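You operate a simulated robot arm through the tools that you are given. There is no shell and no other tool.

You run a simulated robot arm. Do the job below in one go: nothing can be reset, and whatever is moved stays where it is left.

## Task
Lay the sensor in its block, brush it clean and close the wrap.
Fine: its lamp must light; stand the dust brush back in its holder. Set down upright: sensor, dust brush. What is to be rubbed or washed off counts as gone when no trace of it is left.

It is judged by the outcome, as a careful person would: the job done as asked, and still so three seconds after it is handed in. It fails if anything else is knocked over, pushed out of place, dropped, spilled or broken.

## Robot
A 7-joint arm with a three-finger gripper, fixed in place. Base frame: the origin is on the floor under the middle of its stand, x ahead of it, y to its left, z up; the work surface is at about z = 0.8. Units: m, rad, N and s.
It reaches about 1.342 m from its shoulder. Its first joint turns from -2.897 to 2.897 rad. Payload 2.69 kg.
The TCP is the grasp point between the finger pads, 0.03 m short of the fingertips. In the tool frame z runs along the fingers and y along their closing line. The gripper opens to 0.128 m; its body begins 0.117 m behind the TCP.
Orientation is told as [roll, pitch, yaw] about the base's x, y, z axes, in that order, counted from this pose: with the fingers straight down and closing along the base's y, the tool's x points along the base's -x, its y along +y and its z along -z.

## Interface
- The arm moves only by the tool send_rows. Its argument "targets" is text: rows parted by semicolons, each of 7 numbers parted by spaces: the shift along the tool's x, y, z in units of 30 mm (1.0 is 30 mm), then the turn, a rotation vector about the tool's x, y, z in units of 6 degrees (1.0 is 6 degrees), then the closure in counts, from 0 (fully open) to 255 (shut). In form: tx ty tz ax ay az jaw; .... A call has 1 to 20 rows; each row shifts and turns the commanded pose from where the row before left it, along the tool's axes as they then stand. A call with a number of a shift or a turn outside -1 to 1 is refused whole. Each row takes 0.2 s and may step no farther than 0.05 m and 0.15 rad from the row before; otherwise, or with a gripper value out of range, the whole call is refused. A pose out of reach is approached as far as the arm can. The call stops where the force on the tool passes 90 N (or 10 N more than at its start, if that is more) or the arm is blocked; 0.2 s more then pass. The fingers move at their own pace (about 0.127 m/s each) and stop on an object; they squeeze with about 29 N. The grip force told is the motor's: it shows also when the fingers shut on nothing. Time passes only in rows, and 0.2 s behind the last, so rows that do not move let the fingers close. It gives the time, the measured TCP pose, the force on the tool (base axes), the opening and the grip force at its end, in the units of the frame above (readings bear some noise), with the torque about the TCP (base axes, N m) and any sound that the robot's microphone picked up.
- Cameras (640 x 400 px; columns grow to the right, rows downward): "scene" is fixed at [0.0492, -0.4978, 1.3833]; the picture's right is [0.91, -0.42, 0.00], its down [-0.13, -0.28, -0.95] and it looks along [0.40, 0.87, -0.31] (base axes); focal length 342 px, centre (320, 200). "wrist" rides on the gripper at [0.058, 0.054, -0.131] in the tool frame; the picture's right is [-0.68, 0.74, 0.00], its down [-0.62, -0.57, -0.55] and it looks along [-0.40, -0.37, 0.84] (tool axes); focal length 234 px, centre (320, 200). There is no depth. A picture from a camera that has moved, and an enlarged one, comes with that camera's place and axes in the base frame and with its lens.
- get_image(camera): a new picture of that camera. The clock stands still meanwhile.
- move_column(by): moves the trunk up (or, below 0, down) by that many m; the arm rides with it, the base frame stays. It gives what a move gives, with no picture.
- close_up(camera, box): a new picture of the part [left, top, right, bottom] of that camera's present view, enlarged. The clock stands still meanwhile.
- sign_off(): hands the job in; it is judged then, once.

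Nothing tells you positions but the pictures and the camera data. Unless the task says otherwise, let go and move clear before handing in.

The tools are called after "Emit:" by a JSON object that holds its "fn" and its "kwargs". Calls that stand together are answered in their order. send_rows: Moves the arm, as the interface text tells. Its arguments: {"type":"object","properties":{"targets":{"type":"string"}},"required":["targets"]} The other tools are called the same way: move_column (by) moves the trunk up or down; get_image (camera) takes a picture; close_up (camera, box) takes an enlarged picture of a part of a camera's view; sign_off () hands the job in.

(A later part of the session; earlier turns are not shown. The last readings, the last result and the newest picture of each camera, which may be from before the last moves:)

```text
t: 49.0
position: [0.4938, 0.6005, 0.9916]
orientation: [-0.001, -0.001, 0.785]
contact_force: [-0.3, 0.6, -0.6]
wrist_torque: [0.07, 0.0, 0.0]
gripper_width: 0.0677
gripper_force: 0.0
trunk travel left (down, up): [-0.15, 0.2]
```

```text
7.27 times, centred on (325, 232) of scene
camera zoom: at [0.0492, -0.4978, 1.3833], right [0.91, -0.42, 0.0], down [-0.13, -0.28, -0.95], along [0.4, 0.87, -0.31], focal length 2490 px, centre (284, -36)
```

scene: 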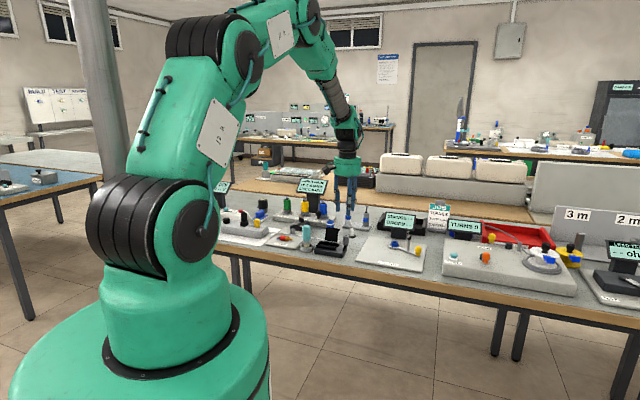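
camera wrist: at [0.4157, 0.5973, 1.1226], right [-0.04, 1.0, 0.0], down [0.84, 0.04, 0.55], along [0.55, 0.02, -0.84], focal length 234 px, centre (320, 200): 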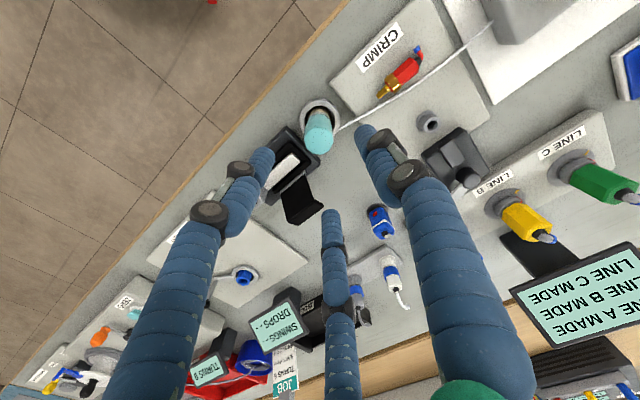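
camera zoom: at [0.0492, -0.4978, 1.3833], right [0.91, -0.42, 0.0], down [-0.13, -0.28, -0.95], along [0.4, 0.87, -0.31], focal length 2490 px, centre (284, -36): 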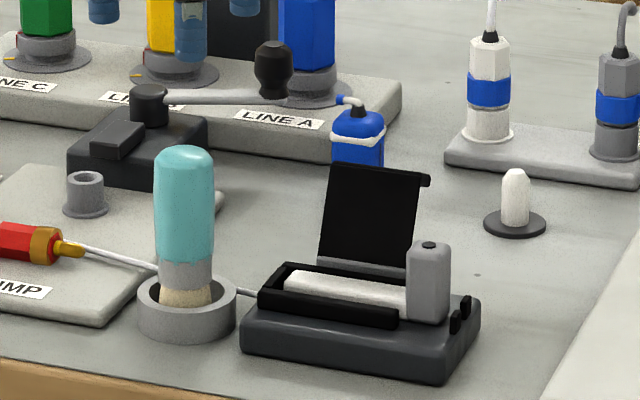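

The strip is clean and white with no trace left. Next is the wrap: I'll close the fingers and go behind the lid on the far side, ready to push it over.

Emit:
{"fn": "send_rows", "kwargs": {"targets": "-0.742 -0.57 0 0 0 0 180; -0.742 -0.57 0 0 0 0 220; -0.742 -0.57 0 0 0 0 255; -0.742 -0.57 0 0 0 0 255; -0.742 -0.57 0 0 0 0 255; 0 0 0.6 0 0 0 255; 0 0 0.6 0 0 0 255; 0 0 0.5 0 0 0 255; 0 0 0 0 0 0 255"}}

Emit:
{"fn": "get_image", "kwargs": {"camera": "wrist"}}

Emit:
{"fn": "close_up", "kwargs": {"camera": "wrist", "box": [230, 20, 410, 180]}}

Emit:
{"fn": "close_up", "kwargs": {"camera": "scene", "box": [300, 190, 380, 260]}}

```text
t: 51.0
position: [0.6353, 0.6192, 0.9415]
orientation: [-0.001, 0.0, 0.785]
contact_force: [0.7, 0.8, 0.3]
wrist_torque: [-0.04, 0.0, 0.02]
gripper_width: 0.0021
gripper_force: 28.8
trunk travel left (down, up): [-0.15, 0.2]
```

```text
taken
camera wrist: at [0.5561, 0.6158, 1.0717], right [-0.04, 1.0, 0.0], down [0.84, 0.03, 0.55], along [0.55, 0.02, -0.84], focal length 234 px, centre (320, 200)
```

wrist: 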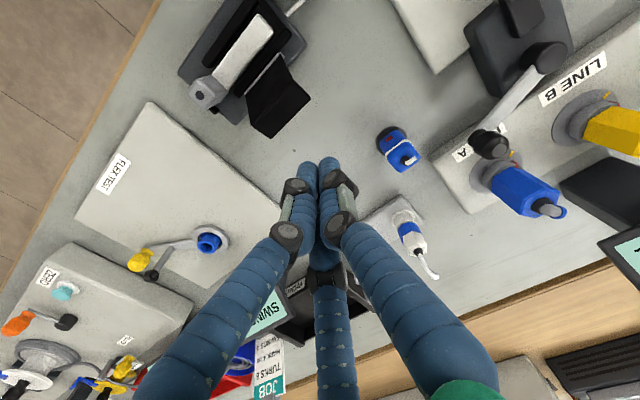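

```text
2.50 times, centred on (320, 100) of wrist
camera zoom: at [0.5561, 0.6158, 1.0717], right [-0.04, 1.0, 0.0], down [0.84, 0.03, 0.55], along [0.55, 0.02, -0.84], focal length 585 px, centre (320, 450)
```

zoom: 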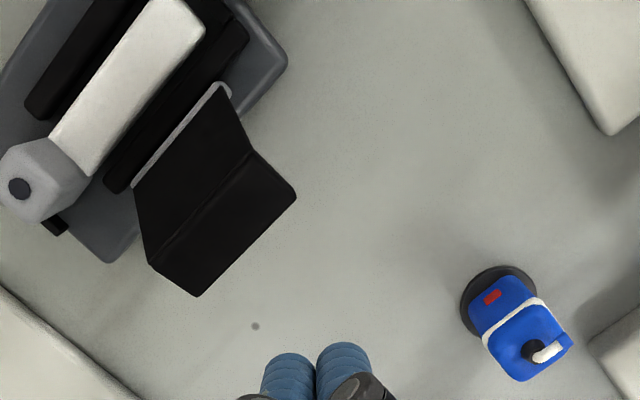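

```text
5.71 times, centred on (340, 225) of scene
camera zoom: at [0.0492, -0.4978, 1.3833], right [0.91, -0.42, 0.0], down [-0.13, -0.28, -0.95], along [0.4, 0.87, -0.31], focal length 1957 px, centre (206, 57)
```

zoom: 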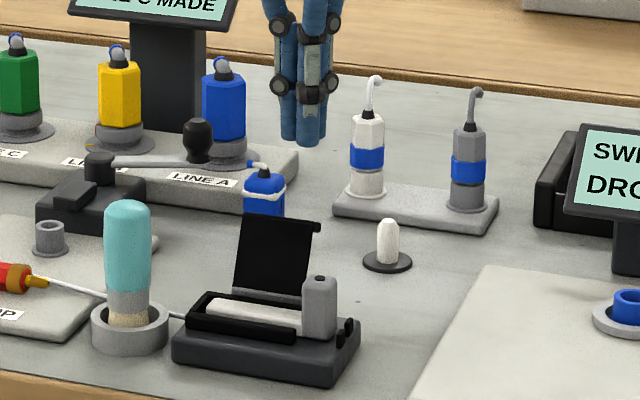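

The fingers are aligned behind the lid, centred on its width. I'll descend and start pushing the flap slowly toward the block.

Emit:
{"fn": "send_rows", "kwargs": {"targets": "0 0 0.6 0 0 0 255; 0 0 0.6 0 0 0 255; 0 0 0.6 0 0 0 255; 0.2 0.04 0.1 0 0 0 255; 0.2 0 0 0 0 0 255; 0 0 0 0 0 0 255"}}

Emit:
{"fn": "close_up", "kwargs": {"camera": "wrist", "box": [210, 60, 390, 220]}}

Emit:
{"fn": "close_up", "kwargs": {"camera": "scene", "box": [310, 205, 370, 260]}}

```text
t: 52.4
position: [0.6253, 0.6108, 0.884]
orientation: [0.0, 0.0, 0.787]
contact_force: [-0.4, -0.3, 1.3]
wrist_torque: [0.04, 0.0, 0.0]
gripper_width: 0.0023
gripper_force: 28.9
trunk travel left (down, up): [-0.15, 0.2]
```

```text
2.50 times, centred on (300, 140) of wrist
camera zoom: at [0.5458, 0.6083, 1.0148], right [-0.04, 1.0, 0.0], down [0.84, 0.03, 0.55], along [0.55, 0.02, -0.84], focal length 585 px, centre (370, 350)
```

zoom: 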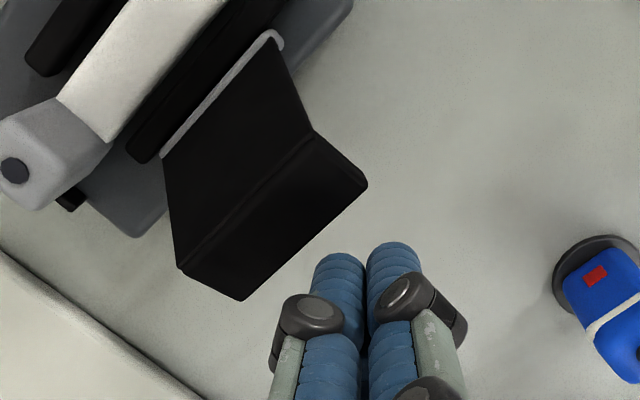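

```text
7.27 times, centred on (340, 232) of scene
camera zoom: at [0.0492, -0.4978, 1.3833], right [0.91, -0.42, 0.0], down [-0.13, -0.28, -0.95], along [0.4, 0.87, -0.31], focal length 2490 px, centre (174, -36)
```

zoom: 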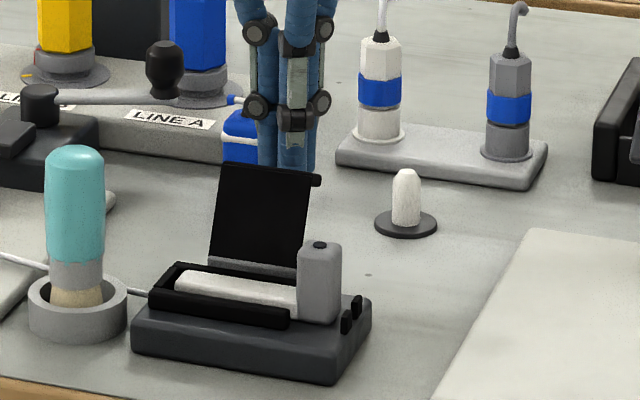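

The fingers are just behind the flap. I'll push in small steps toward the block.

Emit:
{"fn": "send_rows", "kwargs": {"targets": "0.15 0 0 0 0 0 255; 0.15 0 0 0 0 0 255; 0.15 0 0 0 0 0 255; 0.15 0 0 0 0 0 255; 0.15 0 0 0 0 0 255"}}

Emit:
{"fn": "close_up", "kwargs": {"camera": "wrist", "box": [210, 60, 390, 220]}}

Emit:
{"fn": "close_up", "kwargs": {"camera": "scene", "box": [310, 205, 370, 260]}}

```text
t: 53.6
position: [0.6103, 0.5942, 0.8831]
orientation: [-0.001, 0.001, 0.785]
contact_force: [0.6, -0.3, -0.7]
wrist_torque: [-0.03, -0.05, 0.0]
gripper_width: 0.0022
gripper_force: 29.5
trunk travel left (down, up): [-0.15, 0.2]
```

```text
2.50 times, centred on (300, 140) of wrist
camera zoom: at [0.5302, 0.5918, 1.0138], right [-0.04, 1.0, 0.0], down [0.84, 0.04, 0.55], along [0.55, 0.02, -0.84], focal length 585 px, centre (370, 350)
```

zoom: 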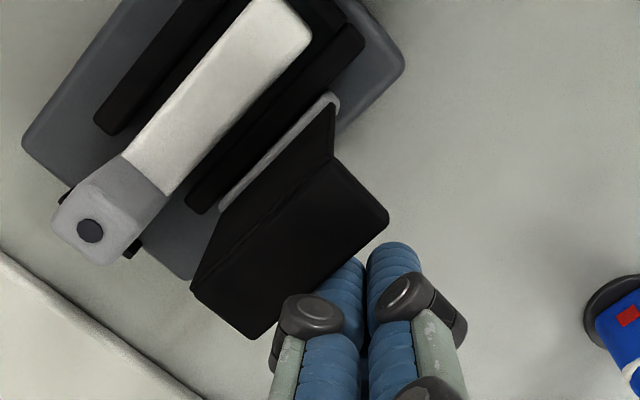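

```text
7.27 times, centred on (340, 232) of scene
camera zoom: at [0.0492, -0.4978, 1.3833], right [0.91, -0.42, 0.0], down [-0.13, -0.28, -0.95], along [0.4, 0.87, -0.31], focal length 2490 px, centre (174, -36)
```

zoom: 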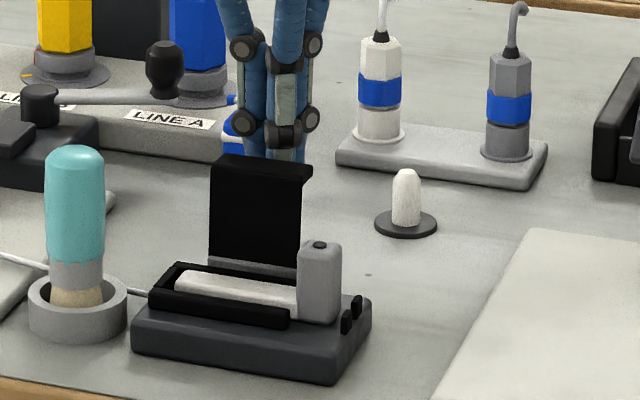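

The lid is coming up toward vertical. I'll continue the push.

Emit:
{"fn": "send_rows", "kwargs": {"targets": "0.15 0 0 0 0 0 255; 0.15 0 0 0 0 0 255; 0.15 0 0 0 0 0 255; 0.15 0 0 0 0 0 255"}}

Emit:
{"fn": "close_up", "kwargs": {"camera": "wrist", "box": [210, 60, 390, 220]}}

Emit:
{"fn": "close_up", "kwargs": {"camera": "scene", "box": [310, 205, 370, 260]}}

```text
t: 54.6
position: [0.5977, 0.582, 0.8827]
orientation: [0.002, 0.0, 0.786]
contact_force: [-0.2, 0.1, 0.6]
wrist_torque: [0.01, 0.01, -0.01]
gripper_width: 0.0024
gripper_force: 28.7
trunk travel left (down, up): [-0.15, 0.2]
```

```text
2.50 times, centred on (300, 140) of wrist
camera zoom: at [0.518, 0.5789, 1.014], right [-0.04, 1.0, 0.0], down [0.84, 0.04, 0.55], along [0.55, 0.02, -0.84], focal length 585 px, centre (370, 350)
```

zoom: 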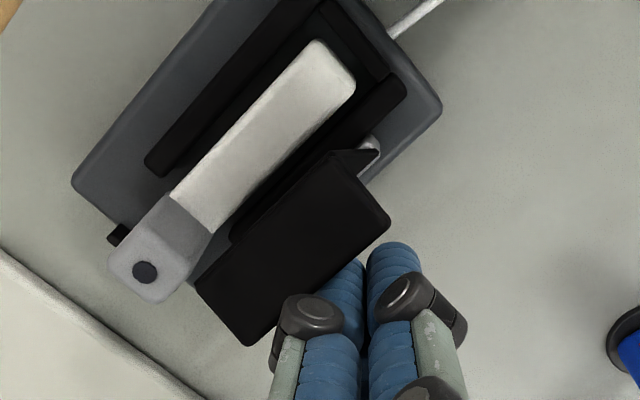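

```text
7.27 times, centred on (340, 232) of scene
camera zoom: at [0.0492, -0.4978, 1.3833], right [0.91, -0.42, 0.0], down [-0.13, -0.28, -0.95], along [0.4, 0.87, -0.31], focal length 2490 px, centre (174, -36)
```

zoom: 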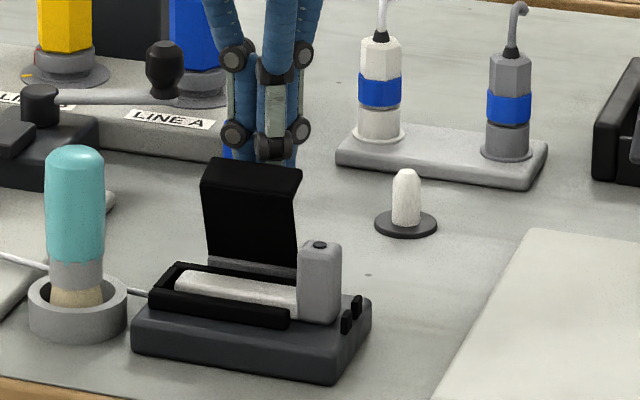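

The lid is just past vertical. I'll keep pushing with the same small steps.

Emit:
{"fn": "send_rows", "kwargs": {"targets": "0.15 0 0 0 0 0 255; 0.15 0 0 0 0 0 255; 0.15 0 0 0 0 0 255; 0.15 0 0 0 0 0 255"}}

Emit:
{"fn": "close_up", "kwargs": {"camera": "wrist", "box": [210, 60, 390, 220]}}

Emit:
{"fn": "close_up", "kwargs": {"camera": "scene", "box": [310, 205, 370, 260]}}

```text
t: 55.6
position: [0.5838, 0.5704, 0.8828]
orientation: [-0.001, -0.001, 0.784]
contact_force: [0.6, -0.2, -0.8]
wrist_torque: [-0.02, -0.02, 0.01]
gripper_width: 0.0023
gripper_force: 29.0
trunk travel left (down, up): [-0.15, 0.2]
```

```text
2.50 times, centred on (300, 140) of wrist
camera zoom: at [0.5051, 0.5667, 1.0141], right [-0.04, 1.0, 0.0], down [0.84, 0.03, 0.55], along [0.55, 0.02, -0.84], focal length 585 px, centre (370, 350)
```

zoom: 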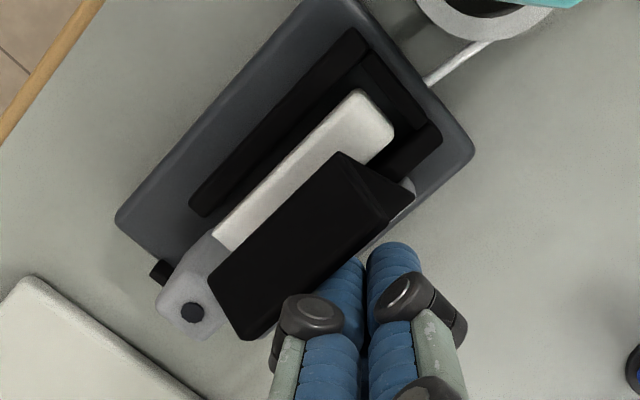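

```text
7.27 times, centred on (340, 232) of scene
camera zoom: at [0.0492, -0.4978, 1.3833], right [0.91, -0.42, 0.0], down [-0.13, -0.28, -0.95], along [0.4, 0.87, -0.31], focal length 2490 px, centre (174, -36)
```

zoom: 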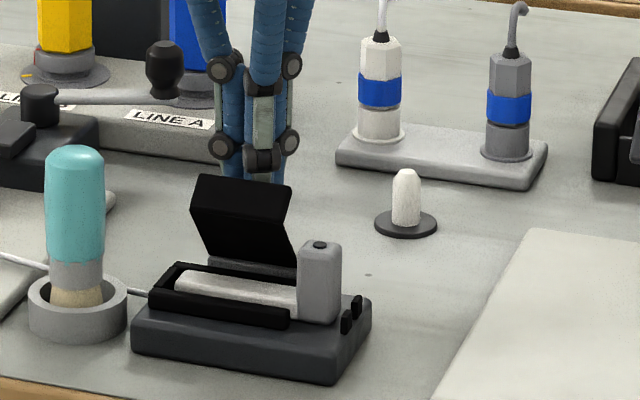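

The lid is leaning over the channel now. I'll push on.

Emit:
{"fn": "send_rows", "kwargs": {"targets": "0.15 0 0 0 0 0 255; 0.15 0 0 0 0 0 255; 0.15 0 0 0 0 0 255; 0.15 0 0 0 0 0 255"}}

Emit:
{"fn": "close_up", "kwargs": {"camera": "wrist", "box": [210, 60, 390, 220]}}

Emit:
{"fn": "close_up", "kwargs": {"camera": "scene", "box": [310, 205, 370, 260]}}

```text
t: 56.6
position: [0.5709, 0.5559, 0.8826]
orientation: [0.0, -0.002, 0.787]
contact_force: [1.2, 0.0, 0.3]
wrist_torque: [0.01, 0.0, -0.04]
gripper_width: 0.0021
gripper_force: 28.8
trunk travel left (down, up): [-0.15, 0.2]
```

```text
2.50 times, centred on (300, 140) of wrist
camera zoom: at [0.4922, 0.554, 1.014], right [-0.04, 1.0, 0.0], down [0.84, 0.03, 0.55], along [0.55, 0.02, -0.84], focal length 585 px, centre (370, 350)
```

zoom: 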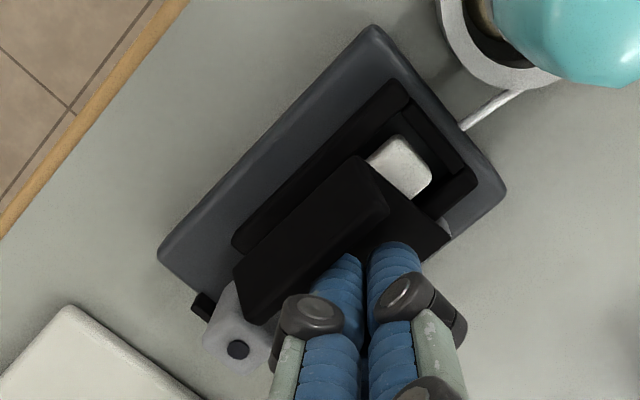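

```text
7.27 times, centred on (340, 232) of scene
camera zoom: at [0.0492, -0.4978, 1.3833], right [0.91, -0.42, 0.0], down [-0.13, -0.28, -0.95], along [0.4, 0.87, -0.31], focal length 2490 px, centre (174, -36)
```

zoom: 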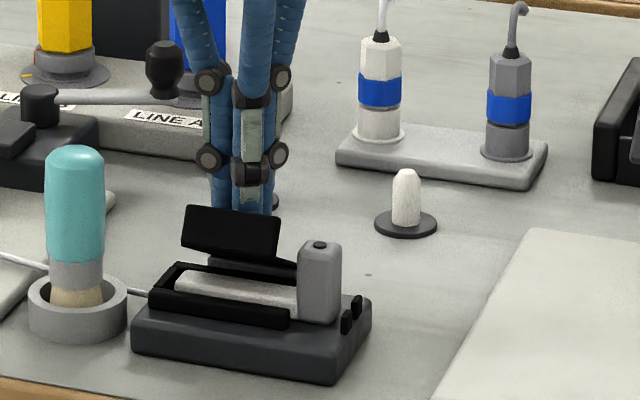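

The lid is about 35° from closed. I'll push a bit more and then press down on it.

Emit:
{"fn": "send_rows", "kwargs": {"targets": "0.15 0 0 0 0 0 255; 0.15 0 0 0 0 0 255; 0.1 0 0 0 0 0 255"}}

Emit:
{"fn": "close_up", "kwargs": {"camera": "scene", "box": [310, 205, 370, 260]}}

Emit:
{"fn": "close_up", "kwargs": {"camera": "wrist", "box": [210, 60, 390, 220]}}

```text
t: 57.4
position: [0.563, 0.5479, 0.8828]
orientation: [0.0, 0.0, 0.786]
contact_force: [2.5, 2.5, -3.6]
wrist_torque: [0.11, -0.1, -0.01]
gripper_width: 0.002
gripper_force: 28.9
trunk travel left (down, up): [-0.15, 0.2]
```

```text
7.27 times, centred on (340, 232) of scene
camera zoom: at [0.0492, -0.4978, 1.3833], right [0.91, -0.42, 0.0], down [-0.13, -0.28, -0.95], along [0.4, 0.87, -0.31], focal length 2490 px, centre (174, -36)
```

zoom: 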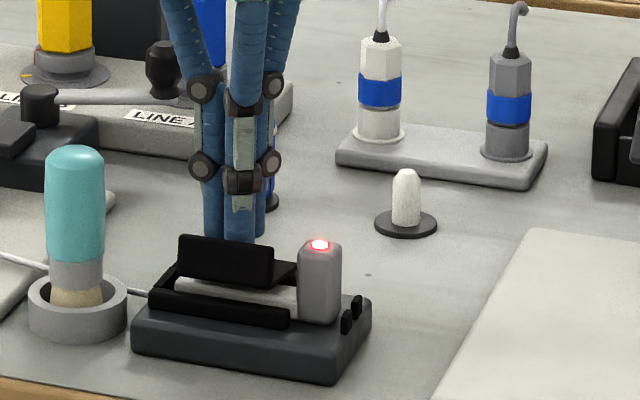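

```text
2.50 times, centred on (300, 140) of wrist
camera zoom: at [0.4839, 0.5458, 1.014], right [-0.04, 1.0, 0.0], down [0.84, 0.03, 0.55], along [0.55, 0.02, -0.84], focal length 585 px, centre (370, 350)
```

zoom: 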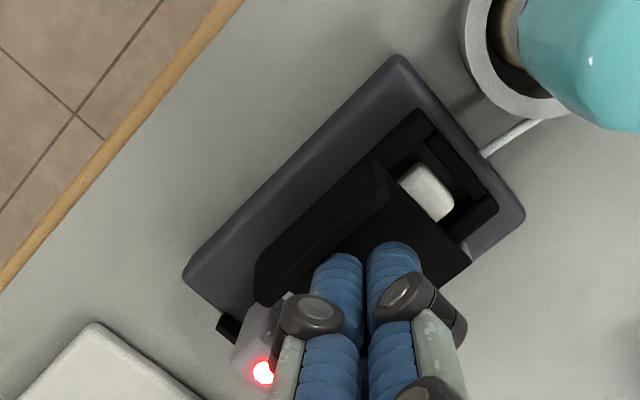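

The lamp on the sensor has lit red as the wrap came down. I'll press gently down on the lid to finish closing it.

Emit:
{"fn": "send_rows", "kwargs": {"targets": "-0.03 0 0.08 0 0 0 255; 0 0 0.08 0 0 0 255; 0 0 0 0 0 0 255"}}

Emit:
{"fn": "close_up", "kwargs": {"camera": "scene", "box": [315, 215, 360, 255]}}

```text
t: 58.2
position: [0.563, 0.5481, 0.8778]
orientation: [-0.001, 0.0, 0.786]
contact_force: [-0.9, -0.1, 0.0]
wrist_torque: [-0.01, -0.04, -0.05]
gripper_width: 0.0023
gripper_force: 29.0
trunk travel left (down, up): [-0.15, 0.2]
```

```text
10.00 times, centred on (338, 235) of scene
camera zoom: at [0.0492, -0.4978, 1.3833], right [0.91, -0.42, 0.0], down [-0.13, -0.28, -0.95], along [0.4, 0.87, -0.31], focal length 3424 px, centre (145, -150)
```

zoom: 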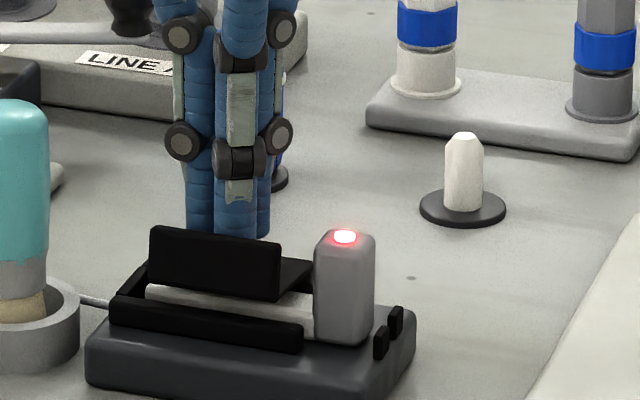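

The lid is still about 1 cm up at its front edge. I'll press further down in small steps until it seats.

Emit:
{"fn": "send_rows", "kwargs": {"targets": "0 0 0.08 0 0 0 255; 0 0 0.08 0 0 0 255; 0 0 0 0 0 0 255"}}

Emit:
{"fn": "close_up", "kwargs": {"camera": "scene", "box": [315, 215, 360, 255]}}

Emit:
{"fn": "close_up", "kwargs": {"camera": "wrist", "box": [250, 80, 370, 190]}}

```text
t: 59.0
position: [0.5639, 0.5481, 0.8735]
orientation: [0.0, 0.001, 0.787]
contact_force: [0.3, -0.5, -0.2]
wrist_torque: [0.0, -0.01, -0.05]
gripper_width: 0.0021
gripper_force: 29.1
trunk travel left (down, up): [-0.15, 0.2]
```

```text
10.00 times, centred on (338, 235) of scene
camera zoom: at [0.0492, -0.4978, 1.3833], right [0.91, -0.42, 0.0], down [-0.13, -0.28, -0.95], along [0.4, 0.87, -0.31], focal length 3424 px, centre (145, -150)
```

zoom: 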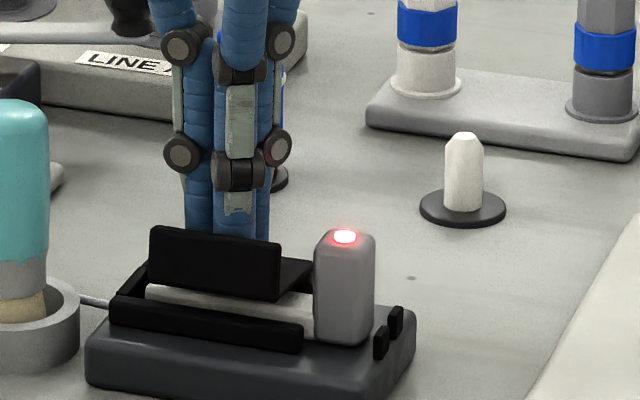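

```text
3.64 times, centred on (310, 135) of wrist
camera zoom: at [0.4842, 0.5463, 1.0044], right [-0.04, 1.0, 0.0], down [0.84, 0.04, 0.55], along [0.55, 0.02, -0.84], focal length 852 px, centre (356, 436)
```

zoom: 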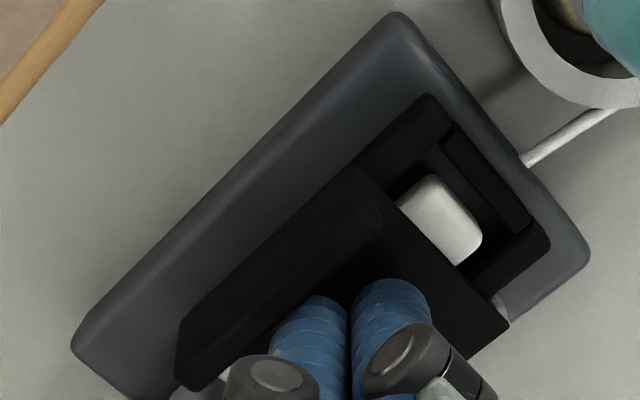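

The lamp stays lit, but I can't yet tell whether the lid is flat. I'll zoom in on it.

Emit:
{"fn": "close_up", "kwargs": {"camera": "scene", "box": [324, 226, 356, 252]}}

Emit:
{"fn": "close_up", "kwargs": {"camera": "wrist", "box": [280, 120, 360, 190]}}

```text
15.38 times, centred on (340, 239) of scene
camera zoom: at [0.0492, -0.4978, 1.3833], right [0.91, -0.42, 0.0], down [-0.13, -0.28, -0.95], along [0.4, 0.87, -0.31], focal length 5268 px, centre (12, -400)
```

zoom: 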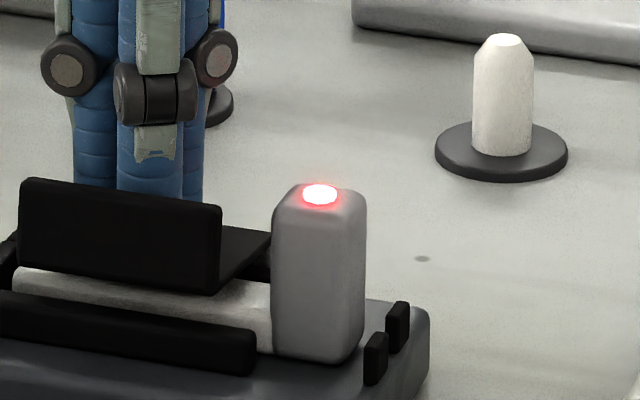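

```text
5.71 times, centred on (320, 155) of wrist
camera zoom: at [0.4842, 0.5463, 1.0044], right [-0.04, 1.0, 0.0], down [0.84, 0.04, 0.55], along [0.55, 0.02, -0.84], focal length 1338 px, centre (320, 457)
```

zoom: 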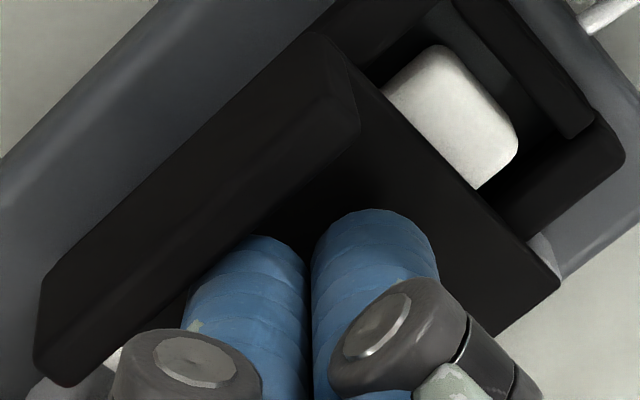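

The lid looks within a few degrees of flat. I'll press down in small steps until I feel firm resistance, to be sure it is shut.

Emit:
{"fn": "send_rows", "kwargs": {"targets": "0 0 0.06 0 0 0 255; 0 0 0 0 0 0 255"}}

Emit:
{"fn": "send_rows", "kwargs": {"targets": "0 0 0.06 0 0 0 255; 0 0 0 0 0 0 255"}}

Emit:
{"fn": "close_up", "kwargs": {"camera": "scene", "box": [324, 226, 356, 252]}}

```text
t: 59.6
position: [0.5629, 0.5488, 0.8718]
orientation: [0.0, 0.0, 0.785]
contact_force: [-0.1, 0.7, 0.5]
wrist_torque: [0.02, -0.03, -0.01]
gripper_width: 0.002
gripper_force: 28.6
trunk travel left (down, up): [-0.15, 0.2]
```

```text
t: 60.2
position: [0.5631, 0.5481, 0.8704]
orientation: [0.0, 0.0, 0.787]
contact_force: [0.8, -0.4, -0.1]
wrist_torque: [-0.01, 0.04, 0.01]
gripper_width: 0.002
gripper_force: 28.9
trunk travel left (down, up): [-0.15, 0.2]
```

```text
15.38 times, centred on (340, 239) of scene
camera zoom: at [0.0492, -0.4978, 1.3833], right [0.91, -0.42, 0.0], down [-0.13, -0.28, -0.95], along [0.4, 0.87, -0.31], focal length 5268 px, centre (12, -400)
```

zoom: 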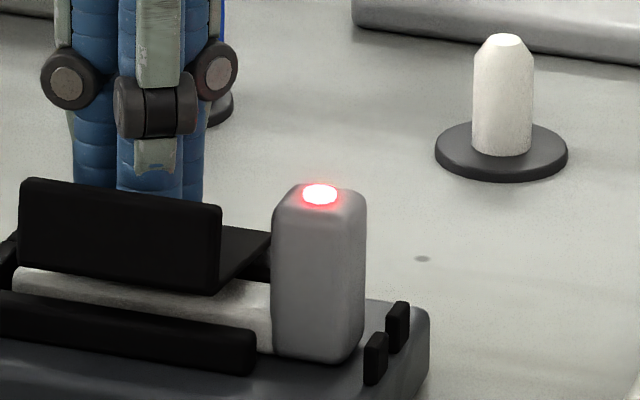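

Still free. I'll go a little further down.

Emit:
{"fn": "send_rows", "kwargs": {"targets": "0 0 0.05 0 0 0 255; 0 0 0 0 0 0 255"}}

Emit:
{"fn": "send_rows", "kwargs": {"targets": "0 0 0.05 0 0 0 255; 0 0 0 0 0 0 255"}}

Emit:
{"fn": "close_up", "kwargs": {"camera": "scene", "box": [324, 226, 356, 252]}}

```text
t: 60.8
position: [0.5641, 0.5493, 0.8692]
orientation: [0.001, -0.001, 0.785]
contact_force: [0.0, 0.2, 0.2]
wrist_torque: [0.0, 0.0, 0.0]
gripper_width: 0.0022
gripper_force: 28.9
trunk travel left (down, up): [-0.15, 0.2]
```

```text
t: 61.4
position: [0.5631, 0.5481, 0.868]
orientation: [0.0, 0.001, 0.784]
contact_force: [0.9, -0.2, 0.3]
wrist_torque: [0.0, 0.02, -0.01]
gripper_width: 0.002
gripper_force: 28.9
trunk travel left (down, up): [-0.15, 0.2]
```

```text
15.38 times, centred on (340, 239) of scene
camera zoom: at [0.0492, -0.4978, 1.3833], right [0.91, -0.42, 0.0], down [-0.13, -0.28, -0.95], along [0.4, 0.87, -0.31], focal length 5268 px, centre (12, -400)
```

zoom: 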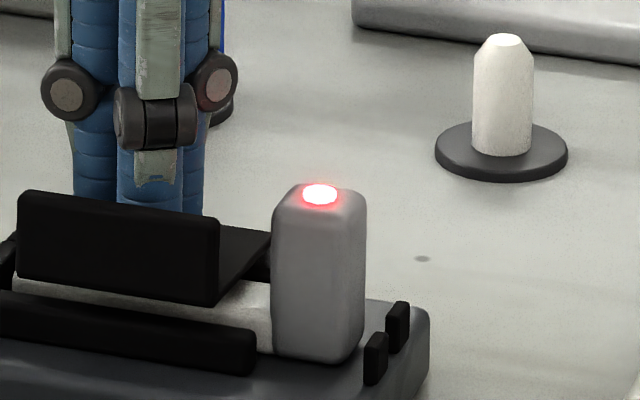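

The lid is moving down further with little resistance. I'll keep pressing until it stops.

Emit:
{"fn": "send_rows", "kwargs": {"targets": "0 0 0.05 0 0 0 255; 0 0 0 0 0 0 255"}}

Emit:
{"fn": "send_rows", "kwargs": {"targets": "0 0 0.05 0 0 0 255; 0 0 0 0 0 0 255"}}

Emit:
{"fn": "close_up", "kwargs": {"camera": "scene", "box": [324, 226, 356, 252]}}

```text
t: 62.0
position: [0.5652, 0.5481, 0.8654]
orientation: [0.0, 0.002, 0.786]
contact_force: [-1.0, -0.4, 0.3]
wrist_torque: [0.01, 0.0, 0.01]
gripper_width: 0.0022
gripper_force: 28.8
trunk travel left (down, up): [-0.15, 0.2]
```

```text
t: 62.6
position: [0.5633, 0.5485, 0.8635]
orientation: [0.0, 0.0, 0.786]
contact_force: [-0.7, -0.1, 0.9]
wrist_torque: [-0.01, 0.01, 0.03]
gripper_width: 0.0061
gripper_force: 31.5
trunk travel left (down, up): [-0.15, 0.2]
```

```text
15.38 times, centred on (340, 239) of scene
camera zoom: at [0.0492, -0.4978, 1.3833], right [0.91, -0.42, 0.0], down [-0.13, -0.28, -0.95], along [0.4, 0.87, -0.31], focal length 5268 px, centre (12, -400)
```

zoom: 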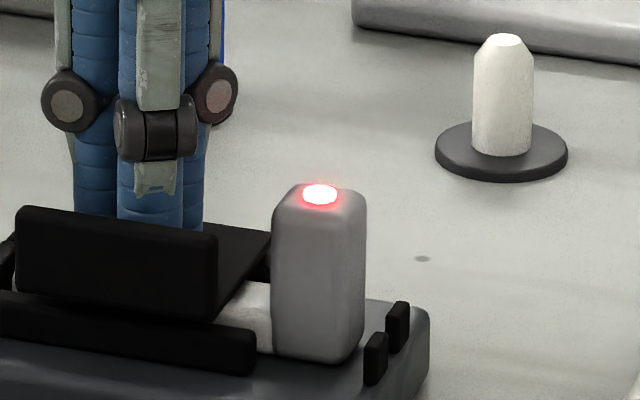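

The lid's front edge is down to about 3 mm above the rail, but I'm now pressing too close to the hinge. I'll rise and press on the top of the flap at the front edge instead, for better leverage.

Emit:
{"fn": "send_rows", "kwargs": {"targets": "-0.02 0 -0.3 0 0 0 255; 0 0 -0.5 0 0 0 255; 0 0 -0.4 0 0 0 255; 0.35 0 0 0 0 0 255; 0.35 0 0 0 0 0 255; 0 0 0 0 0 0 255"}}

Emit:
{"fn": "close_up", "kwargs": {"camera": "scene", "box": [315, 215, 360, 255]}}

Emit:
{"fn": "close_up", "kwargs": {"camera": "wrist", "box": [250, 80, 370, 190]}}

```text
t: 64.0
position: [0.5489, 0.534, 0.8982]
orientation: [-0.002, 0.0, 0.787]
contact_force: [-0.2, -0.5, 0.5]
wrist_torque: [0.0, 0.01, -0.02]
gripper_width: 0.0022
gripper_force: 31.8
trunk travel left (down, up): [-0.15, 0.2]
```

```text
10.00 times, centred on (338, 235) of scene
camera zoom: at [0.0492, -0.4978, 1.3833], right [0.91, -0.42, 0.0], down [-0.13, -0.28, -0.95], along [0.4, 0.87, -0.31], focal length 3424 px, centre (145, -150)
```

zoom: 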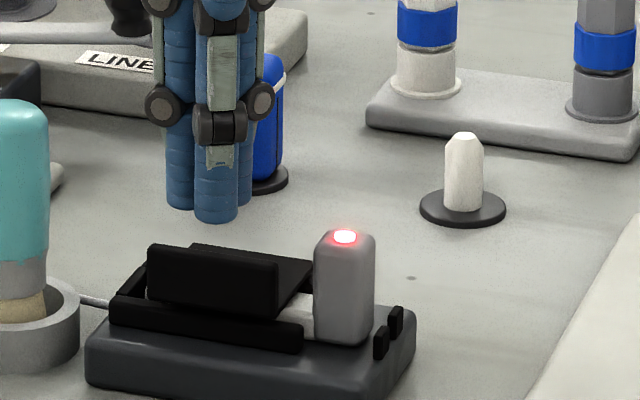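

```text
3.64 times, centred on (310, 135) of wrist
camera zoom: at [0.4697, 0.5318, 1.0308], right [-0.04, 1.0, 0.0], down [0.84, 0.04, 0.55], along [0.55, 0.02, -0.84], focal length 852 px, centre (356, 436)
```

zoom: 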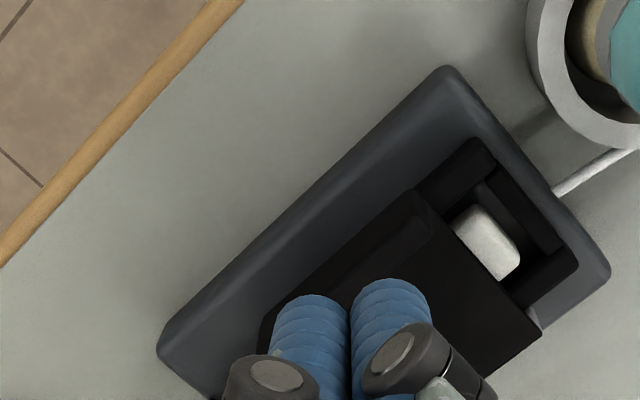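

The lid is nearly down and the lamp stays lit. I'm over the flap's top edge now, so I'll press down gently until it seats.

Emit:
{"fn": "send_rows", "kwargs": {"targets": "0 0 0.25 0 0 0 255; 0 0 0.15 0 0 0 255; 0 0 0.1 0 0 0 255; 0 0 0 0 0 0 255"}}

Emit:
{"fn": "close_up", "kwargs": {"camera": "scene", "box": [315, 215, 360, 255]}}

```text
t: 65.0
position: [0.5495, 0.5343, 0.8851]
orientation: [0.001, 0.001, 0.787]
contact_force: [-0.2, -0.2, -0.3]
wrist_torque: [0.01, 0.01, 0.02]
gripper_width: 0.0019
gripper_force: 31.6
trunk travel left (down, up): [-0.15, 0.2]
```

```text
10.00 times, centred on (338, 235) of scene
camera zoom: at [0.0492, -0.4978, 1.3833], right [0.91, -0.42, 0.0], down [-0.13, -0.28, -0.95], along [0.4, 0.87, -0.31], focal length 3424 px, centre (145, -150)
```

zoom: 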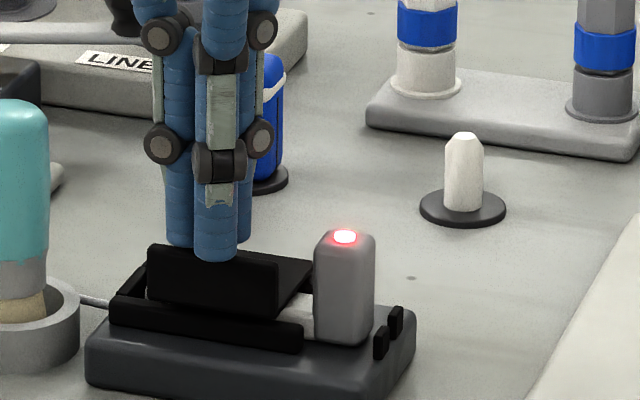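

No contact yet. I'll continue down slowly onto the flap.

Emit:
{"fn": "send_rows", "kwargs": {"targets": "0 0 0.06 0 0 0 255; 0 0 0 0 0 0 255"}}

Emit:
{"fn": "send_rows", "kwargs": {"targets": "0 0 0.06 0 0 0 255; 0 0 0 0 0 0 255"}}

Emit:
{"fn": "close_up", "kwargs": {"camera": "scene", "box": [315, 215, 360, 255]}}

```text
t: 65.6
position: [0.5487, 0.5345, 0.8842]
orientation: [0.002, 0.001, 0.786]
contact_force: [0.0, -0.2, -0.5]
wrist_torque: [0.02, -0.08, -0.01]
gripper_width: 0.0022
gripper_force: 31.9
trunk travel left (down, up): [-0.15, 0.2]
```

```text
t: 66.2
position: [0.5485, 0.5339, 0.8812]
orientation: [0.001, 0.0, 0.784]
contact_force: [-4.5, -3.4, 7.4]
wrist_torque: [-0.05, 0.23, 0.04]
gripper_width: 0.0057
gripper_force: 31.1
trunk travel left (down, up): [-0.15, 0.2]
```

```text
10.00 times, centred on (338, 235) of scene
camera zoom: at [0.0492, -0.4978, 1.3833], right [0.91, -0.42, 0.0], down [-0.13, -0.28, -0.95], along [0.4, 0.87, -0.31], focal length 3424 px, centre (145, -150)
```

zoom: 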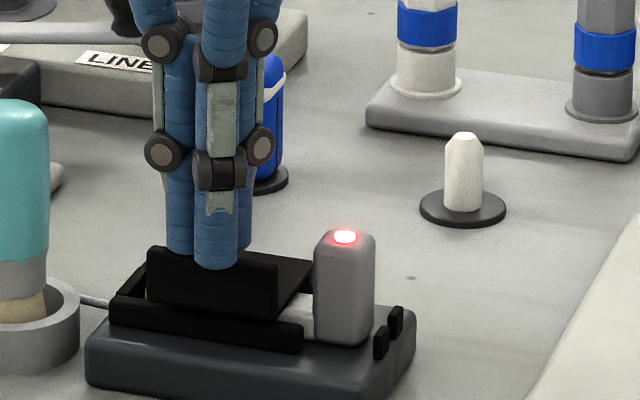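

I felt firm resistance at 7 N, with the flap tending to wedge between the fingers. I'll rise and inspect the lid closely.

Emit:
{"fn": "send_rows", "kwargs": {"targets": "0 0 -0.3 0 0 0 255; 0 0 -0.8 0 0 0 255; 0 0 -0.8 0 0 0 255; 0 0 0 0 0 0 255"}}

Emit:
{"fn": "close_up", "kwargs": {"camera": "scene", "box": [316, 226, 352, 254]}}

Emit:
{"fn": "close_up", "kwargs": {"camera": "wrist", "box": [270, 50, 400, 160]}}

```text
t: 67.2
position: [0.5482, 0.5331, 0.9396]
orientation: [0.0, 0.0, 0.787]
contact_force: [0.2, 0.3, -0.3]
wrist_torque: [0.02, -0.02, 0.04]
gripper_width: 0.0022
gripper_force: 31.2
trunk travel left (down, up): [-0.15, 0.2]
```

```text
14.29 times, centred on (334, 240) of scene
camera zoom: at [0.0492, -0.4978, 1.3833], right [0.91, -0.42, 0.0], down [-0.13, -0.28, -0.95], along [0.4, 0.87, -0.31], focal length 4892 px, centre (120, -371)
```

zoom: 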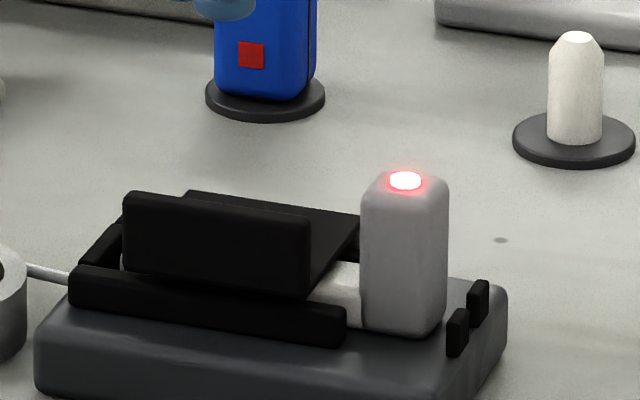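

```text
3.64 times, centred on (335, 105) of wrist
camera zoom: at [0.4702, 0.5315, 1.0697], right [-0.04, 1.0, 0.0], down [0.84, 0.04, 0.55], along [0.55, 0.02, -0.84], focal length 852 px, centre (266, 546)
```

zoom: 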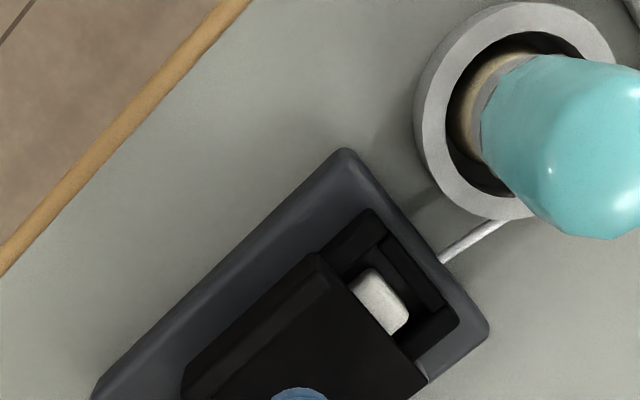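

The lid looks seated on the rails and the lamp stays lit. To be sure, I'll press once more with a single finger near the lid's front, behind the flap, with the fingers slightly spread so nothing else touches.

Emit:
{"fn": "send_rows", "kwargs": {"targets": "-0.43 0.17 0 0 0 0 200; -0.43 0.17 0 0 0 0 175; -0.437 0.16 0 0 0 0 175; 0 0 0.4 0 0 0 175; 0 0 0.5 0 0 0 175; 0 0 0.5 0 0 0 175; 0 0 0.4 0 0 0 175; 0 0 0 0 0 0 175"}}

Emit:
{"fn": "close_up", "kwargs": {"camera": "scene", "box": [310, 210, 360, 254]}}

Emit:
{"fn": "close_up", "kwargs": {"camera": "wrist", "box": [220, 60, 400, 220]}}

```text
t: 69.0
position: [0.5661, 0.5717, 0.884]
orientation: [0.001, 0.0, 0.786]
contact_force: [0.4, 0.4, -0.5]
wrist_torque: [-0.01, 0.04, -0.02]
gripper_width: 0.0403
gripper_force: 0.1
trunk travel left (down, up): [-0.15, 0.2]
```

```text
9.09 times, centred on (335, 232) of scene
camera zoom: at [0.0492, -0.4978, 1.3833], right [0.91, -0.42, 0.0], down [-0.13, -0.28, -0.95], along [0.4, 0.87, -0.31], focal length 3113 px, centre (184, -91)
```

zoom: 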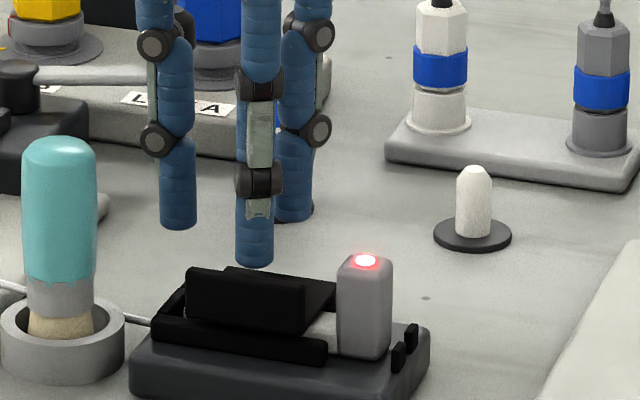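

```text
2.50 times, centred on (310, 140) of wrist
camera zoom: at [0.4873, 0.5704, 1.015], right [-0.04, 1.0, 0.0], down [0.84, 0.04, 0.55], along [0.55, 0.02, -0.84], focal length 585 px, centre (345, 350)
```

zoom: 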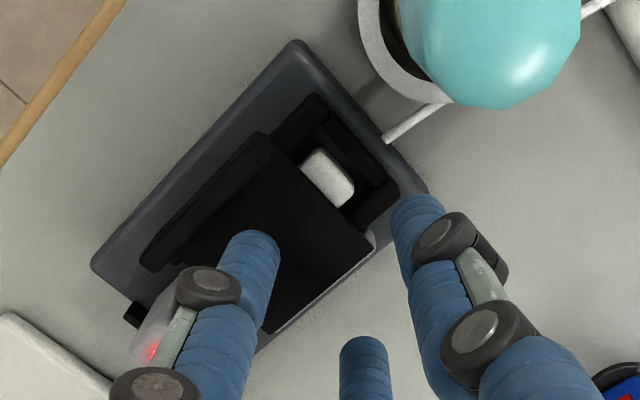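

The single finger is over the lid just behind the flap. I'll lower it to contact in small steps.

Emit:
{"fn": "send_rows", "kwargs": {"targets": "0 0 0.2 0 0 0 175; 0 0 0.2 0 0 0 175; 0 0 0 0 0 0 175"}}

Emit:
{"fn": "send_rows", "kwargs": {"targets": "0 0 0.08 0 0 0 175; 0 0 0 0 0 0 175"}}

Emit:
{"fn": "send_rows", "kwargs": {"targets": "0 0 0.05 0 0 0 175; 0 0 0 0 0 0 175"}}

Emit:
{"fn": "close_up", "kwargs": {"camera": "scene", "box": [316, 226, 352, 254]}}

```text
t: 69.8
position: [0.5663, 0.5726, 0.872]
orientation: [0.001, -0.001, 0.785]
contact_force: [0.4, 0.3, -0.3]
wrist_torque: [-0.01, 0.0, 0.01]
gripper_width: 0.0403
gripper_force: 0.2
trunk travel left (down, up): [-0.15, 0.2]
```

```text
t: 70.4
position: [0.5671, 0.5725, 0.8706]
orientation: [0.0, 0.0, 0.785]
contact_force: [0.4, -0.8, 0.1]
wrist_torque: [0.0, 0.03, -0.04]
gripper_width: 0.0404
gripper_force: 0.0
trunk travel left (down, up): [-0.15, 0.2]
```

```text
t: 71.0
position: [0.5668, 0.5723, 0.8679]
orientation: [0.0, 0.0, 0.786]
contact_force: [-0.4, 0.2, -0.2]
wrist_torque: [-0.04, 0.01, 0.0]
gripper_width: 0.0405
gripper_force: 0.0
trunk travel left (down, up): [-0.15, 0.2]
```

```text
14.29 times, centred on (334, 240) of scene
camera zoom: at [0.0492, -0.4978, 1.3833], right [0.91, -0.42, 0.0], down [-0.13, -0.28, -0.95], along [0.4, 0.87, -0.31], focal length 4892 px, centre (120, -371)
```

zoom: 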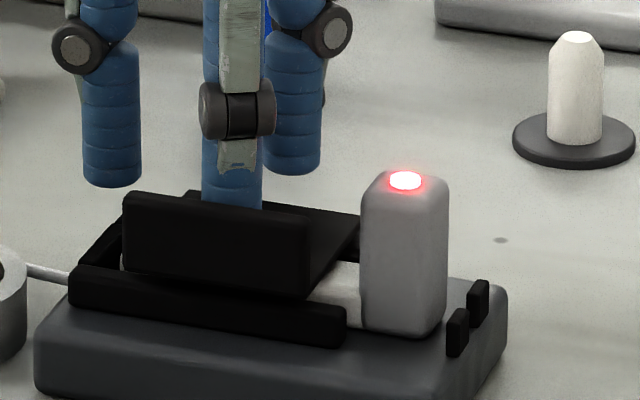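

No contact yet. I'll continue downward a millimetre or so at a time.

Emit:
{"fn": "send_rows", "kwargs": {"targets": "0 0 0.05 0 0 0 175; 0 0 0 0 0 0 175"}}

Emit:
{"fn": "send_rows", "kwargs": {"targets": "0 0 0.04 0 0 0 175; 0 0 0 0 0 0 175"}}

Emit:
{"fn": "close_up", "kwargs": {"camera": "scene", "box": [316, 226, 352, 254]}}

```text
t: 71.6
position: [0.5666, 0.5732, 0.867]
orientation: [0.001, 0.0, 0.785]
contact_force: [-1.1, 0.0, 2.5]
wrist_torque: [-0.05, 0.04, 0.0]
gripper_width: 0.0401
gripper_force: 0.0
trunk travel left (down, up): [-0.15, 0.2]
```

```text
t: 72.2
position: [0.5669, 0.5724, 0.8662]
orientation: [-0.001, -0.002, 0.786]
contact_force: [1.8, -2.3, 7.5]
wrist_torque: [-0.29, -0.01, 0.04]
gripper_width: 0.0406
gripper_force: 0.3
trunk travel left (down, up): [-0.15, 0.2]
```

```text
14.29 times, centred on (334, 240) of scene
camera zoom: at [0.0492, -0.4978, 1.3833], right [0.91, -0.42, 0.0], down [-0.13, -0.28, -0.95], along [0.4, 0.87, -0.31], focal length 4892 px, centre (120, -371)
```

zoom: 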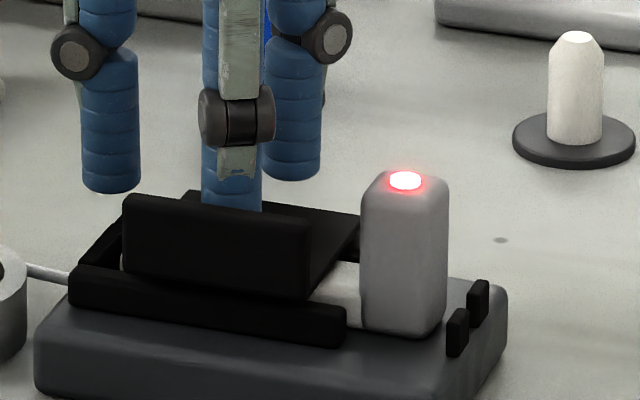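

The lid resists at 7.5 N under the single finger. I'll press one more small step to confirm it is firm.

Emit:
{"fn": "send_rows", "kwargs": {"targets": "0 0 0.05 0 0 0 175; 0 0 0 0 0 0 175"}}

Emit:
{"fn": "close_up", "kwargs": {"camera": "scene", "box": [316, 226, 352, 254]}}

```text
t: 72.8
position: [0.5665, 0.5724, 0.8662]
orientation: [-0.001, 0.0, 0.786]
contact_force: [2.3, -2.2, 16.8]
wrist_torque: [-0.6, 0.03, 0.1]
gripper_width: 0.0412
gripper_force: 1.1
trunk travel left (down, up): [-0.15, 0.2]
```

```text
14.29 times, centred on (334, 240) of scene
camera zoom: at [0.0492, -0.4978, 1.3833], right [0.91, -0.42, 0.0], down [-0.13, -0.28, -0.95], along [0.4, 0.87, -0.31], focal length 4892 px, centre (120, -371)
```

zoom: 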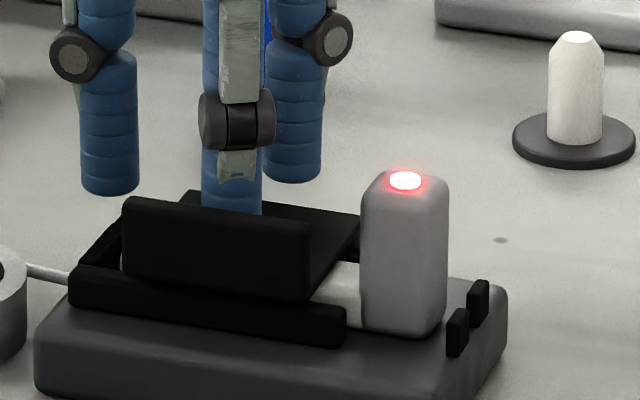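

The lid is firmly shut at 17 N with no further movement. I'll rise straight up, well clear, and do a final check of everything.

Emit:
{"fn": "send_rows", "kwargs": {"targets": "0 0 -0.2 0 0 0 175; 0 0 -0.5 0 0 0 175; 0 0 -0.9 0 0 0 175; 0 0 -1 0 0 0 175; 0 0 -1 0 0 0 175; 0 0 -1 0 0 0 175; 0 0 -1 0 0 0 175; 0 0 0 0 0 0 175"}}

Emit:
{"fn": "get_image", "kwargs": {"camera": "wrist"}}

Emit:
{"fn": "close_up", "kwargs": {"camera": "wrist", "box": [230, 50, 390, 180]}}

Emit:
{"fn": "close_up", "kwargs": {"camera": "scene", "box": [280, 195, 370, 260]}}

Emit:
{"fn": "get_image", "kwargs": {"camera": "scene"}}

```text
t: 74.6
position: [0.5669, 0.5712, 1.0333]
orientation: [0.002, -0.001, 0.786]
contact_force: [-0.4, -0.8, 0.6]
wrist_torque: [0.0, -0.04, -0.01]
gripper_width: 0.0402
gripper_force: 0.1
trunk travel left (down, up): [-0.15, 0.2]
```

```text
taken
camera wrist: at [0.486, 0.5698, 1.164], right [-0.04, 1.0, 0.0], down [0.84, 0.03, 0.55], along [0.55, 0.02, -0.84], focal length 234 px, centre (320, 200)
```

wrist: 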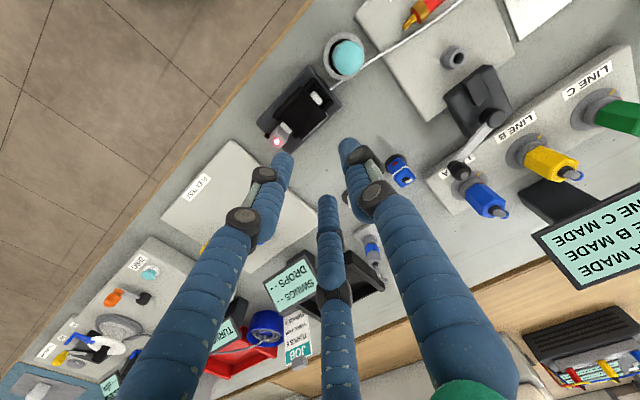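

```text
3.08 times, centred on (310, 115) of wrist
camera zoom: at [0.486, 0.5698, 1.164], right [-0.04, 1.0, 0.0], down [0.84, 0.03, 0.55], along [0.55, 0.02, -0.84], focal length 720 px, centre (351, 462)
```

zoom: 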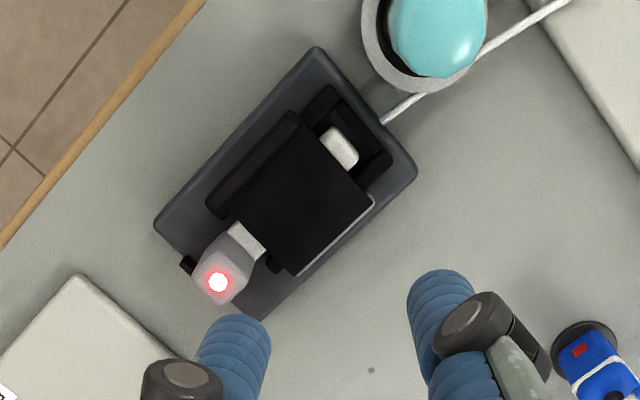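

```text
6.15 times, centred on (325, 228) of scene
camera zoom: at [0.0492, -0.4978, 1.3833], right [0.91, -0.42, 0.0], down [-0.13, -0.28, -0.95], along [0.4, 0.87, -0.31], focal length 2107 px, centre (289, 31)
```

zoom: 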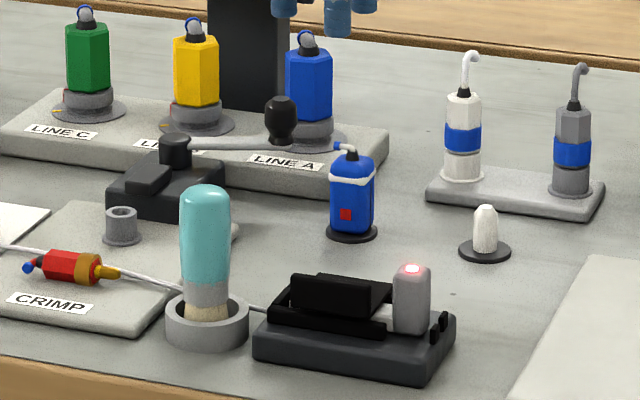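

```text
taken
```

scene: 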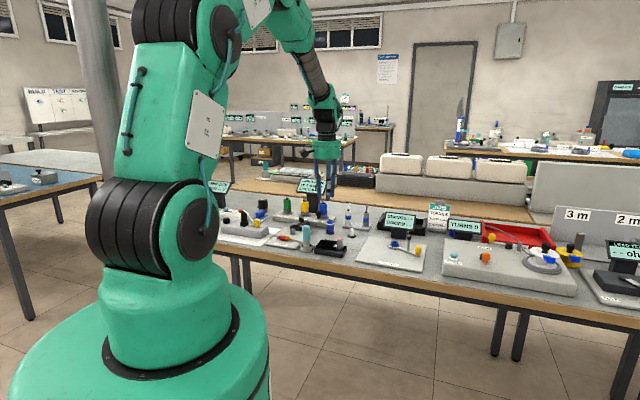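

The wrap is shut, the lamp is lit red, the brush stands upright in its cup and the arm is clear. I'll let a couple of seconds pass and check once more before handing in.

Emit:
{"fn": "send_rows", "kwargs": {"targets": "0 0 -0.5 0 0 0 175; 0 0 0 0 0 0 175; 0 0 0 0 0 0 175; 0 0 0 0 0 0 175; 0 0 0 0 0 0 175; 0 0 0 0 0 0 175; 0 0 0 0 0 0 175; 0 0 0 0 0 0 175; 0 0 0 0 0 0 175; 0 0 0 0 0 0 175; 0 0 0 0 0 0 175; 0 0 0 0 0 0 175; 0 0 0 0 0 0 175; 0 0 0 0 0 0 175; 0 0 0 0 0 0 175"}}

Emit:
{"fn": "close_up", "kwargs": {"camera": "scene", "box": [300, 210, 360, 258]}}

Emit:
{"fn": "close_up", "kwargs": {"camera": "wrist", "box": [250, 60, 370, 160]}}

```text
t: 77.8
position: [0.5659, 0.5728, 1.0481]
orientation: [0.0, -0.001, 0.785]
contact_force: [-0.1, 0.5, -0.6]
wrist_torque: [0.0, 0.01, 0.0]
gripper_width: 0.0402
gripper_force: 0.0
trunk travel left (down, up): [-0.15, 0.2]
```

```text
8.33 times, centred on (330, 234) of scene
camera zoom: at [0.0492, -0.4978, 1.3833], right [0.91, -0.42, 0.0], down [-0.13, -0.28, -0.95], along [0.4, 0.87, -0.31], focal length 2854 px, centre (237, -83)
```

zoom: 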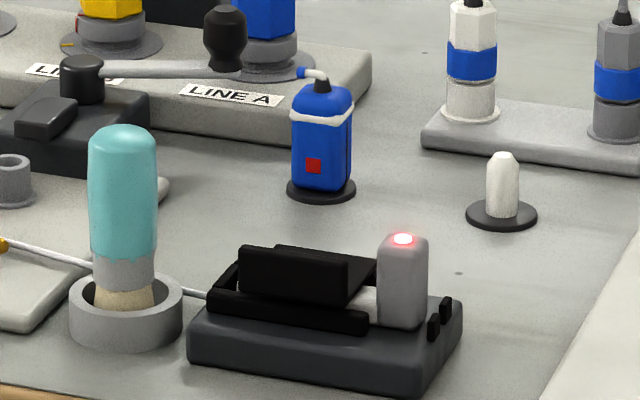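

```text
4.00 times, centred on (310, 110) of wrist
camera zoom: at [0.4868, 0.5702, 1.1786], right [-0.04, 1.0, 0.0], down [0.84, 0.03, 0.55], along [0.55, 0.02, -0.84], focal length 937 px, centre (360, 560)
```

zoom: 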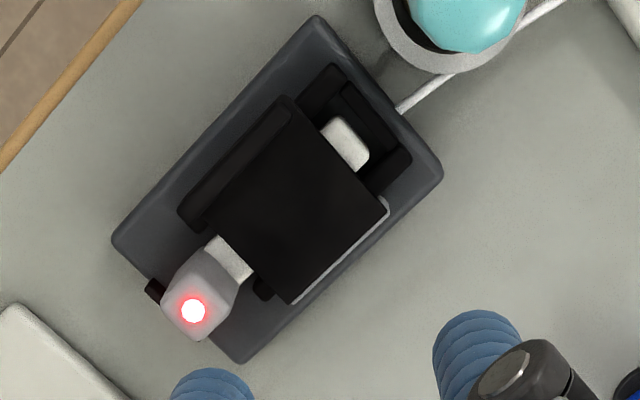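

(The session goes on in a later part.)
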